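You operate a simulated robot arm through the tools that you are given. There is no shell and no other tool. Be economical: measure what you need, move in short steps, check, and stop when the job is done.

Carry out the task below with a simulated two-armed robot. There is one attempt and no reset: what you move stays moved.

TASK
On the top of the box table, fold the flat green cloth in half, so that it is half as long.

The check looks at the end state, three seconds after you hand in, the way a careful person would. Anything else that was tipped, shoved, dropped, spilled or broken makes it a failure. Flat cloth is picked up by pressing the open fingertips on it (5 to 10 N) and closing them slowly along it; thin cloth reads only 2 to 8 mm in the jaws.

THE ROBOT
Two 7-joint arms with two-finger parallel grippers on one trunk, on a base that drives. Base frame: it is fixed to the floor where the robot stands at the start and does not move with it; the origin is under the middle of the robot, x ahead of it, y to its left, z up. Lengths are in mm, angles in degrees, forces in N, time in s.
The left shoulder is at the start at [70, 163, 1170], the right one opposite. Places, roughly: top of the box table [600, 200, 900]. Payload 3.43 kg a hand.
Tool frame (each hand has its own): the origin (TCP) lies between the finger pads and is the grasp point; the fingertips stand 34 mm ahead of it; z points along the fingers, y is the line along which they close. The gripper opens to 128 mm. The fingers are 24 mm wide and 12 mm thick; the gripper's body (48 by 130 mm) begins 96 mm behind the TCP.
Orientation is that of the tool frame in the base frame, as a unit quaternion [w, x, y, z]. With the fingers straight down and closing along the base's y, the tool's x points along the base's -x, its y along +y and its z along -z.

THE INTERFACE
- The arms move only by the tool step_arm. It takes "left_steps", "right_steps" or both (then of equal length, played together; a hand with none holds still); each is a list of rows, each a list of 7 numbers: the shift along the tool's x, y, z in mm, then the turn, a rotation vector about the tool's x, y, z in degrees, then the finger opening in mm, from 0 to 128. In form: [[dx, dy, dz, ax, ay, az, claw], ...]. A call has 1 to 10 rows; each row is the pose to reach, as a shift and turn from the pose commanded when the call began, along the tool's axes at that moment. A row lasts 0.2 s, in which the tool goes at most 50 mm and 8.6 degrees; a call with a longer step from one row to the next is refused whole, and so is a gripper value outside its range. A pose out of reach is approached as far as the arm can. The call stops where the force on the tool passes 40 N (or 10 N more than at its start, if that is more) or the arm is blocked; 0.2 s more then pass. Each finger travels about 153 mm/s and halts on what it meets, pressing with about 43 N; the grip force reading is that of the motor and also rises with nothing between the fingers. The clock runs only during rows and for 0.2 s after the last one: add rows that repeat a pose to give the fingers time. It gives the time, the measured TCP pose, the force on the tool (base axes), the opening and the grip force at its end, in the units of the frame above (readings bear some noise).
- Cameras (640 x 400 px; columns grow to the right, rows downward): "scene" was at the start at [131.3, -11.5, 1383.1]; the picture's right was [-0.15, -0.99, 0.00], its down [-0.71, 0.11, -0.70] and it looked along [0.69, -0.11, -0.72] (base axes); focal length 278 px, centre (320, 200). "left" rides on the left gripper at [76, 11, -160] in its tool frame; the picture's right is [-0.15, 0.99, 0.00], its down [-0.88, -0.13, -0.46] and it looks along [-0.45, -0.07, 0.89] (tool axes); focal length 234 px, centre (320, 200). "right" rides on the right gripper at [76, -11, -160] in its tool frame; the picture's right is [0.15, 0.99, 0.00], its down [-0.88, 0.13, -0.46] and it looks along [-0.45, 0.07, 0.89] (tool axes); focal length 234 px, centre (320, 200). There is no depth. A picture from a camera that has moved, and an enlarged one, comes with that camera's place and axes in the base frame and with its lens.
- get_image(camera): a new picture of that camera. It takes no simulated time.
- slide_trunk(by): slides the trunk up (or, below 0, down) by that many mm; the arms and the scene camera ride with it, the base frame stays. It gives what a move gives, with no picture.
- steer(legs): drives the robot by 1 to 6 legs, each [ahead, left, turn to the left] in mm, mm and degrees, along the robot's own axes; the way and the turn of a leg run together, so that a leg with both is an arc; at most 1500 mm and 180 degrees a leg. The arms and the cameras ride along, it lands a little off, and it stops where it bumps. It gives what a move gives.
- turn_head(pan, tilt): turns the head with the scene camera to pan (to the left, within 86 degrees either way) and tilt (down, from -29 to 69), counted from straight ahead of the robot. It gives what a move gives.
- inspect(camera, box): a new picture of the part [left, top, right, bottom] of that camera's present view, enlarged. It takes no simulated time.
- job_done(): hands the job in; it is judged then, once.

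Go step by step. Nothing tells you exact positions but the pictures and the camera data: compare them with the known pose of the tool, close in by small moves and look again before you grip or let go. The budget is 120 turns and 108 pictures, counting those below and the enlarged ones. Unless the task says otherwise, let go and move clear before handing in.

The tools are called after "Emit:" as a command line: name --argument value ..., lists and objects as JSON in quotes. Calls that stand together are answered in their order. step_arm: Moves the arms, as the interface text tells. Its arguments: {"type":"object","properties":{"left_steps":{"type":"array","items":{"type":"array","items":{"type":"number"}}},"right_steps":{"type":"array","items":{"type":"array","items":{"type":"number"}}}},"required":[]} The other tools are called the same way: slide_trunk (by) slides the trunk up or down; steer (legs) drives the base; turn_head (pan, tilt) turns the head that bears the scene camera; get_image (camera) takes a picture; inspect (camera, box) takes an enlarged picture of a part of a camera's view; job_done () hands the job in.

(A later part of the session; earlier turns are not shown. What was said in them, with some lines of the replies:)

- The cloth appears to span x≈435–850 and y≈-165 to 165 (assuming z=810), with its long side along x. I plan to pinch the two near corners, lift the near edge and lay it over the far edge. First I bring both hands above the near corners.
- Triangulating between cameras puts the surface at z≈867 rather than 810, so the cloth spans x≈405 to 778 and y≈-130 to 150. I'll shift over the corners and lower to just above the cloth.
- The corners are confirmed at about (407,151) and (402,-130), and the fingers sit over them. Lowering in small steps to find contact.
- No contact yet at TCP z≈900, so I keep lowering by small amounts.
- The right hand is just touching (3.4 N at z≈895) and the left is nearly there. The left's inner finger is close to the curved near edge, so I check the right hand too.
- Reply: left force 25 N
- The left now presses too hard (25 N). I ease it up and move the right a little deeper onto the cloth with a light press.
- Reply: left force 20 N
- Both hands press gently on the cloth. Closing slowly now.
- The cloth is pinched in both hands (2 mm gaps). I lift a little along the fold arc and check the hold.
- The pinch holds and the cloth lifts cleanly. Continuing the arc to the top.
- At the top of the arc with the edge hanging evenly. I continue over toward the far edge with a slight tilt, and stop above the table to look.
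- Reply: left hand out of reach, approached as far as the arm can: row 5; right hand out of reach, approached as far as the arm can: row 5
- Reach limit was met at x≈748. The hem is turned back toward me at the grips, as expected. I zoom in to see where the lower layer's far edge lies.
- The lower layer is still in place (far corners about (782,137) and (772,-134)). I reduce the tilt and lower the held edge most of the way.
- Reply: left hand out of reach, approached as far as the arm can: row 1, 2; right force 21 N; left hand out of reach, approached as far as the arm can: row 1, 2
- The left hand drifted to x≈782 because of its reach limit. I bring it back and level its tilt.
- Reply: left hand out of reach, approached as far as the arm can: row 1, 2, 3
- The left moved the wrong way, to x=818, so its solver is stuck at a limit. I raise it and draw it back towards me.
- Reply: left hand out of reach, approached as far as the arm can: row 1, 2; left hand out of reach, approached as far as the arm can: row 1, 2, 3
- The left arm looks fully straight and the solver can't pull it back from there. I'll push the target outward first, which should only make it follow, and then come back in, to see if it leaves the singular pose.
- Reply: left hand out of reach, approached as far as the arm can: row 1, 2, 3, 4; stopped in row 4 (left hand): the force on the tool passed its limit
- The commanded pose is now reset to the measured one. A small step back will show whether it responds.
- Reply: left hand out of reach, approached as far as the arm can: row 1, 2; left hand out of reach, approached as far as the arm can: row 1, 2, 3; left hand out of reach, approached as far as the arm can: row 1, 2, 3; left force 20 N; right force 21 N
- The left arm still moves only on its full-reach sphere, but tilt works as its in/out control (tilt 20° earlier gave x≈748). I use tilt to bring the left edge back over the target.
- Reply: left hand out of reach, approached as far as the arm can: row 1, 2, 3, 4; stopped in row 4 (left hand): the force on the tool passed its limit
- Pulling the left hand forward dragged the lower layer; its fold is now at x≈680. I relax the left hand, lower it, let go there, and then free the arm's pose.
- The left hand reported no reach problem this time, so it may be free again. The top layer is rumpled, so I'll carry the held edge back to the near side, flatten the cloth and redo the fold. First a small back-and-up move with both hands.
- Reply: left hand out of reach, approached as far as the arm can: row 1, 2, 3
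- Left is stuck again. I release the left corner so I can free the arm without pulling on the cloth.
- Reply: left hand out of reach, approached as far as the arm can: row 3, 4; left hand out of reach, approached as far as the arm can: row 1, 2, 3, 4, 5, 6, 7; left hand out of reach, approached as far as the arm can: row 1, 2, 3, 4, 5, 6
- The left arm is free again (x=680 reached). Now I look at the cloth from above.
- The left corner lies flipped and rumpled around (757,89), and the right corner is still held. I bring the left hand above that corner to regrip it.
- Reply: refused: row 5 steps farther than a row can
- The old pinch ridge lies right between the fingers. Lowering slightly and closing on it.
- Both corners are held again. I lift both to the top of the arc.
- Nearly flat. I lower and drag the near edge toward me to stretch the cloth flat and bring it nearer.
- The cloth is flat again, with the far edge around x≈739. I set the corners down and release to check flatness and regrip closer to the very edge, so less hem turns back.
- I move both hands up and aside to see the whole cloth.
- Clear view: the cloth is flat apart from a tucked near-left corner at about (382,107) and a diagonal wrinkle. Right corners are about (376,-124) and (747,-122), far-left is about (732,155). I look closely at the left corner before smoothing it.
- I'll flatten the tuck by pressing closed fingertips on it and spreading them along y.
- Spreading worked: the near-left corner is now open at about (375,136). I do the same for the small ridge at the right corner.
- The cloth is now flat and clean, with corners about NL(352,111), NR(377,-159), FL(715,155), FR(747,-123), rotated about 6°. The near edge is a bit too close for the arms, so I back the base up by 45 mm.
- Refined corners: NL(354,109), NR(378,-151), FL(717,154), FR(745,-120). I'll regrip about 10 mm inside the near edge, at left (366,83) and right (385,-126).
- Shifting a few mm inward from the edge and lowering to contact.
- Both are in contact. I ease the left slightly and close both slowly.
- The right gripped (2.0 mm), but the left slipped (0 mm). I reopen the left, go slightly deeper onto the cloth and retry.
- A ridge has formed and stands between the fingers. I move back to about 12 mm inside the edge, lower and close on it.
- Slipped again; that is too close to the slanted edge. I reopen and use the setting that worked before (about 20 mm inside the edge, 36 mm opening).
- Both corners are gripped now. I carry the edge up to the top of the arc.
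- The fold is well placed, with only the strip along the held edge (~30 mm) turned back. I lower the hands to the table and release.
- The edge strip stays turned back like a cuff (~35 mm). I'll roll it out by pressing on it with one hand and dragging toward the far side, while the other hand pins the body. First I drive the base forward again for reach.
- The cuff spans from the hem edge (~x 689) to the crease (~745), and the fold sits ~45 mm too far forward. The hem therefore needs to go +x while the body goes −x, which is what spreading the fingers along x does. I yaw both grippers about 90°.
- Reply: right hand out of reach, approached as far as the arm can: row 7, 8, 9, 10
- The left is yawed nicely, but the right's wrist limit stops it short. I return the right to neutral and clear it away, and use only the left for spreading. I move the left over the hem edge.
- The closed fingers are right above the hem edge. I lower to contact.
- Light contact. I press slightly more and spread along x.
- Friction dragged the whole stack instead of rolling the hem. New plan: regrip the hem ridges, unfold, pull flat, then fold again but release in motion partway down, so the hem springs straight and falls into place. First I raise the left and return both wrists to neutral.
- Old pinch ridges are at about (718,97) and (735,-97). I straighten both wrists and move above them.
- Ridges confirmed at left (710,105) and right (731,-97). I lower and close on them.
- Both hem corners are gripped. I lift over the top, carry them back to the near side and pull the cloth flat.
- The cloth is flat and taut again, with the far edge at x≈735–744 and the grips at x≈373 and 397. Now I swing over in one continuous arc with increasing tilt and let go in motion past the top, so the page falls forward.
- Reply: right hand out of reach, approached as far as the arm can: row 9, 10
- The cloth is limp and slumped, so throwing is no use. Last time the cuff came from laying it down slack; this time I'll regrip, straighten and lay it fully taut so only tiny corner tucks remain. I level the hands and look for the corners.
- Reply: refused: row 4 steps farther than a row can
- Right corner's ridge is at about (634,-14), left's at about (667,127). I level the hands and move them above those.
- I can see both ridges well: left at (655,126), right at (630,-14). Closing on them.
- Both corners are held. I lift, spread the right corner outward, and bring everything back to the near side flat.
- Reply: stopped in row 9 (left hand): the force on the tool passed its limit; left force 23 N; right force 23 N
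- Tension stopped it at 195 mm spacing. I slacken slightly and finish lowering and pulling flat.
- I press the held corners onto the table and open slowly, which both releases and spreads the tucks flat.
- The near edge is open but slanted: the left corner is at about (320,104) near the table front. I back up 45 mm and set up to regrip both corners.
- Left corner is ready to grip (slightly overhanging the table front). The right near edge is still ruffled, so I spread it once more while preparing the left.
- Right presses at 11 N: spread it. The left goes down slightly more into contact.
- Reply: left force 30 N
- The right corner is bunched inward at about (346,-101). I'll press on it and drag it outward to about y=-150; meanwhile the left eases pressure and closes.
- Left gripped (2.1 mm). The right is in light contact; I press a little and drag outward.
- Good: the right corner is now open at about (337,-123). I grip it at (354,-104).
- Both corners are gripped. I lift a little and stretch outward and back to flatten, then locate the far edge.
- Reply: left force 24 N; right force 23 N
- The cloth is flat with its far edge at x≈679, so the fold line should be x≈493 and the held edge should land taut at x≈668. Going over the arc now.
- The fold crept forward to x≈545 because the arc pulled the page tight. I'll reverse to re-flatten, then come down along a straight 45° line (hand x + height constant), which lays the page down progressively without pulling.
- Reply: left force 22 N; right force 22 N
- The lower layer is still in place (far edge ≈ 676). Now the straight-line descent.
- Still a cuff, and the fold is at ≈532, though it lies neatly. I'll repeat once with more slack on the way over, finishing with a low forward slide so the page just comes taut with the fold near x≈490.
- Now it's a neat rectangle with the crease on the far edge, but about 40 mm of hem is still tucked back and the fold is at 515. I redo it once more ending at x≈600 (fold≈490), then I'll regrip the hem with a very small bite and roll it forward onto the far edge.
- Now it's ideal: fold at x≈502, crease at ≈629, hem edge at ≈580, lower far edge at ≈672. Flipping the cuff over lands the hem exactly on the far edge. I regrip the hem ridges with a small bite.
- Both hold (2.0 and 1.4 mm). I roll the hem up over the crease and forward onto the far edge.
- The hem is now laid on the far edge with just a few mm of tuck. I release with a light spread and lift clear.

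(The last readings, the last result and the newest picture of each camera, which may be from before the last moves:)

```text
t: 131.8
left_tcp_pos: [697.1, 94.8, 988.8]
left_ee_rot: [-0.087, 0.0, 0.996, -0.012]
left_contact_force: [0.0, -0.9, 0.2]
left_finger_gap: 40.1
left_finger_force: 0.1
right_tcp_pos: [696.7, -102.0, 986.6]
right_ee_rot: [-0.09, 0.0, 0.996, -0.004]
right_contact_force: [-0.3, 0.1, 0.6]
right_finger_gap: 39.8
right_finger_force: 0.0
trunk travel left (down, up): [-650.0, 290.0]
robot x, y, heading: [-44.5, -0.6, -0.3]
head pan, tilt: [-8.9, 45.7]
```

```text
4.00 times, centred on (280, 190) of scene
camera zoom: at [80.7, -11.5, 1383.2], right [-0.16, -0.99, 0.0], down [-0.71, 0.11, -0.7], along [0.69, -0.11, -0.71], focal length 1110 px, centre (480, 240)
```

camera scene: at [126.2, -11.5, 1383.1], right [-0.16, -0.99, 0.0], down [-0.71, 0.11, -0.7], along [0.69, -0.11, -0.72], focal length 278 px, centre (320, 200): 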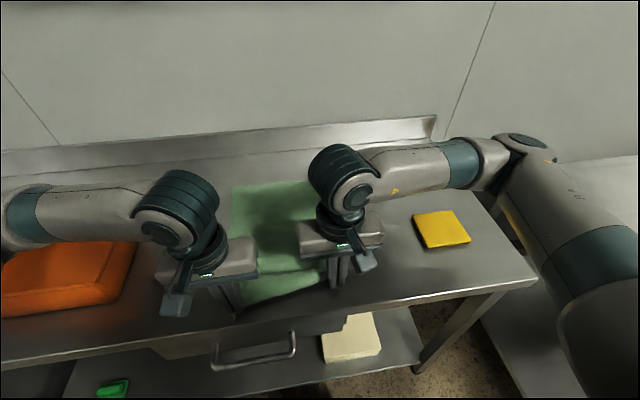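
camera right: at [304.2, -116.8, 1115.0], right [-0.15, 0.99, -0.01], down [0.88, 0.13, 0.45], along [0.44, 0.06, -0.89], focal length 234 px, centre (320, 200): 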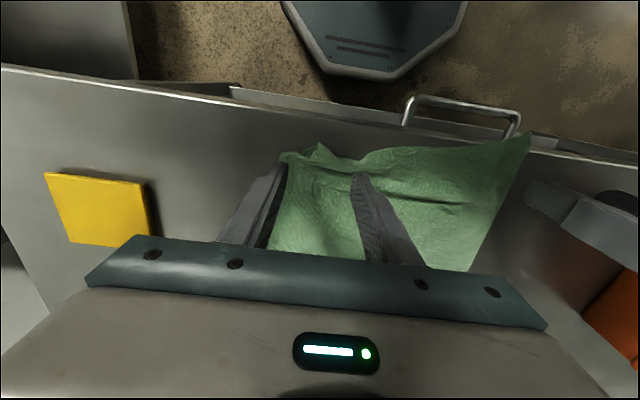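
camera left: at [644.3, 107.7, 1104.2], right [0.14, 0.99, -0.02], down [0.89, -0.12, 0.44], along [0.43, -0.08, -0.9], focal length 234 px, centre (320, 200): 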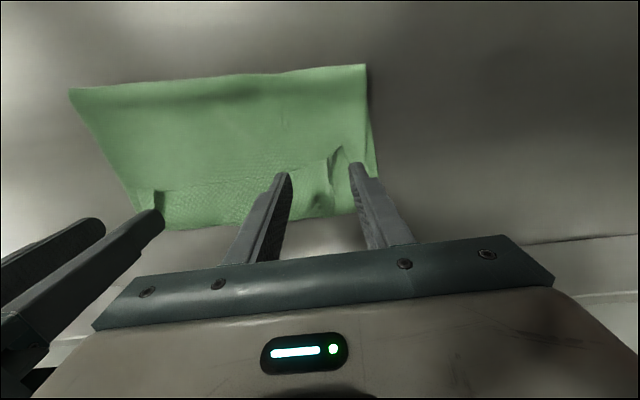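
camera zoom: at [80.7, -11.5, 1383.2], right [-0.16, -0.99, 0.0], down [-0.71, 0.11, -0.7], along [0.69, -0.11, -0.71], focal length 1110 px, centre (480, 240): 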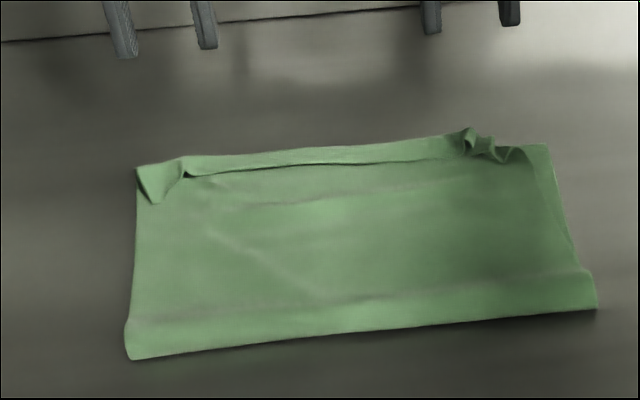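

Nearly there: half fold with corners aligned; only a small ruffle remains at the right corner, about (667,-112). I smooth it with a light press-and-spread.

Emit:
step_arm --right_steps '[[5, -3, 20, 0, -3, 0, 10], [9, -6, 42, 0, -6, 0, 0], [14, -9, 62, 0, -8, 0, 0], [18, -10, 79, 0, -10.3, 0, 0], [18, -10, 86, 0, -10.3, 0, 0], [18, -10, 90, 0, -10.3, 0, 0], [18, -10, 90, 0, -10.3, 0, 0]]'

```text
t: 133.4
left_tcp_pos: [698.8, 95.0, 987.4]
left_ee_rot: [-0.088, 0.0, 0.996, -0.013]
left_contact_force: [0.1, 0.5, -0.2]
left_finger_gap: 40.1
left_finger_force: 0.0
right_tcp_pos: [663.9, -113.4, 899.6]
right_ee_rot: [-0.002, 0.0, 1.0, -0.004]
right_contact_force: [-0.3, -0.1, 3.2]
right_finger_gap: 0.1
right_finger_force: 32.7
trunk travel left (down, up): [-650.0, 290.0]
robot x, y, heading: [-54.3, 2.2, 0.2]
head pan, tilt: [-8.9, 45.7]
```

Emit:
step_arm --right_steps '[[0, 0, 0.6, 0, 0, 0, 0], [0, 0, 0.6, 0, 0, 0, 10], [0, 0, 0.6, 0, 0, 0, 20], [0, 0, 0.6, 0, 0, 0, 30], [0, 0, 0.6, 0, 0, 0, 40], [0, 0, 0.6, 0, 0, 0, 48], [0, 0, -20, 0, 0, 0, 48], [0, 0, -60, 0, 0, 0, 48], [0, 0, -100, 0, 0, 0, 48]]'

Emit:
inspect --camera "scene" --box '[200, 140, 360, 240]'

```text
t: 135.4
left_tcp_pos: [699.3, 93.7, 987.5]
left_ee_rot: [-0.087, 0.0, 0.996, -0.012]
left_contact_force: [-0.6, -0.3, 0.7]
left_finger_gap: 39.9
left_finger_force: 0.1
right_tcp_pos: [664.6, -109.8, 998.7]
right_ee_rot: [-0.002, -0.001, 1.0, -0.004]
right_contact_force: [0.2, -1.6, 0.2]
right_finger_gap: 48.2
right_finger_force: 0.0
trunk travel left (down, up): [-650.0, 290.0]
robot x, y, heading: [-47.9, 0.9, -0.0]
head pan, tilt: [-8.9, 45.7]
```

```text
4.00 times, centred on (280, 190) of scene
camera zoom: at [82.1, -11.0, 1383.1], right [-0.16, -0.99, 0.0], down [-0.71, 0.11, -0.7], along [0.69, -0.11, -0.72], focal length 1110 px, centre (480, 240)
```

zoom: 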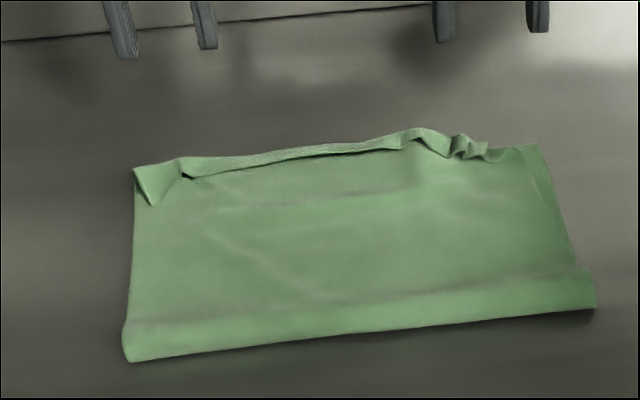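

The cloth is folded in half with its edges roughly matched and only a slight ruffle along the far hem. Both hands are open and clear above it, and nothing else was touched, so I hand in.

Emit:
job_done

```text
The job is handed in.
```

I handed in the green cloth folded roughly in half on the box table; it is not a perfectly clean fold.

- **Size:** by my camera estimate it is about 170 mm long, where an exact half of its roughly 372 mm would be about 186 mm. The far edges line up to within about 10 mm.
- **Flaws:** the top layer's edge is tucked back by about 15 mm along the far side. There is a small folded corner on the left and a ruffle on the right that I could not smooth out.
- **Position:** the first tries left a larger tuck, so I refolded it several times. The cloth now lies a little nearer the front of the table than its far half did at the start.

I saw nothing else on the table disturbed, and both hands were open and clear before I handed in.
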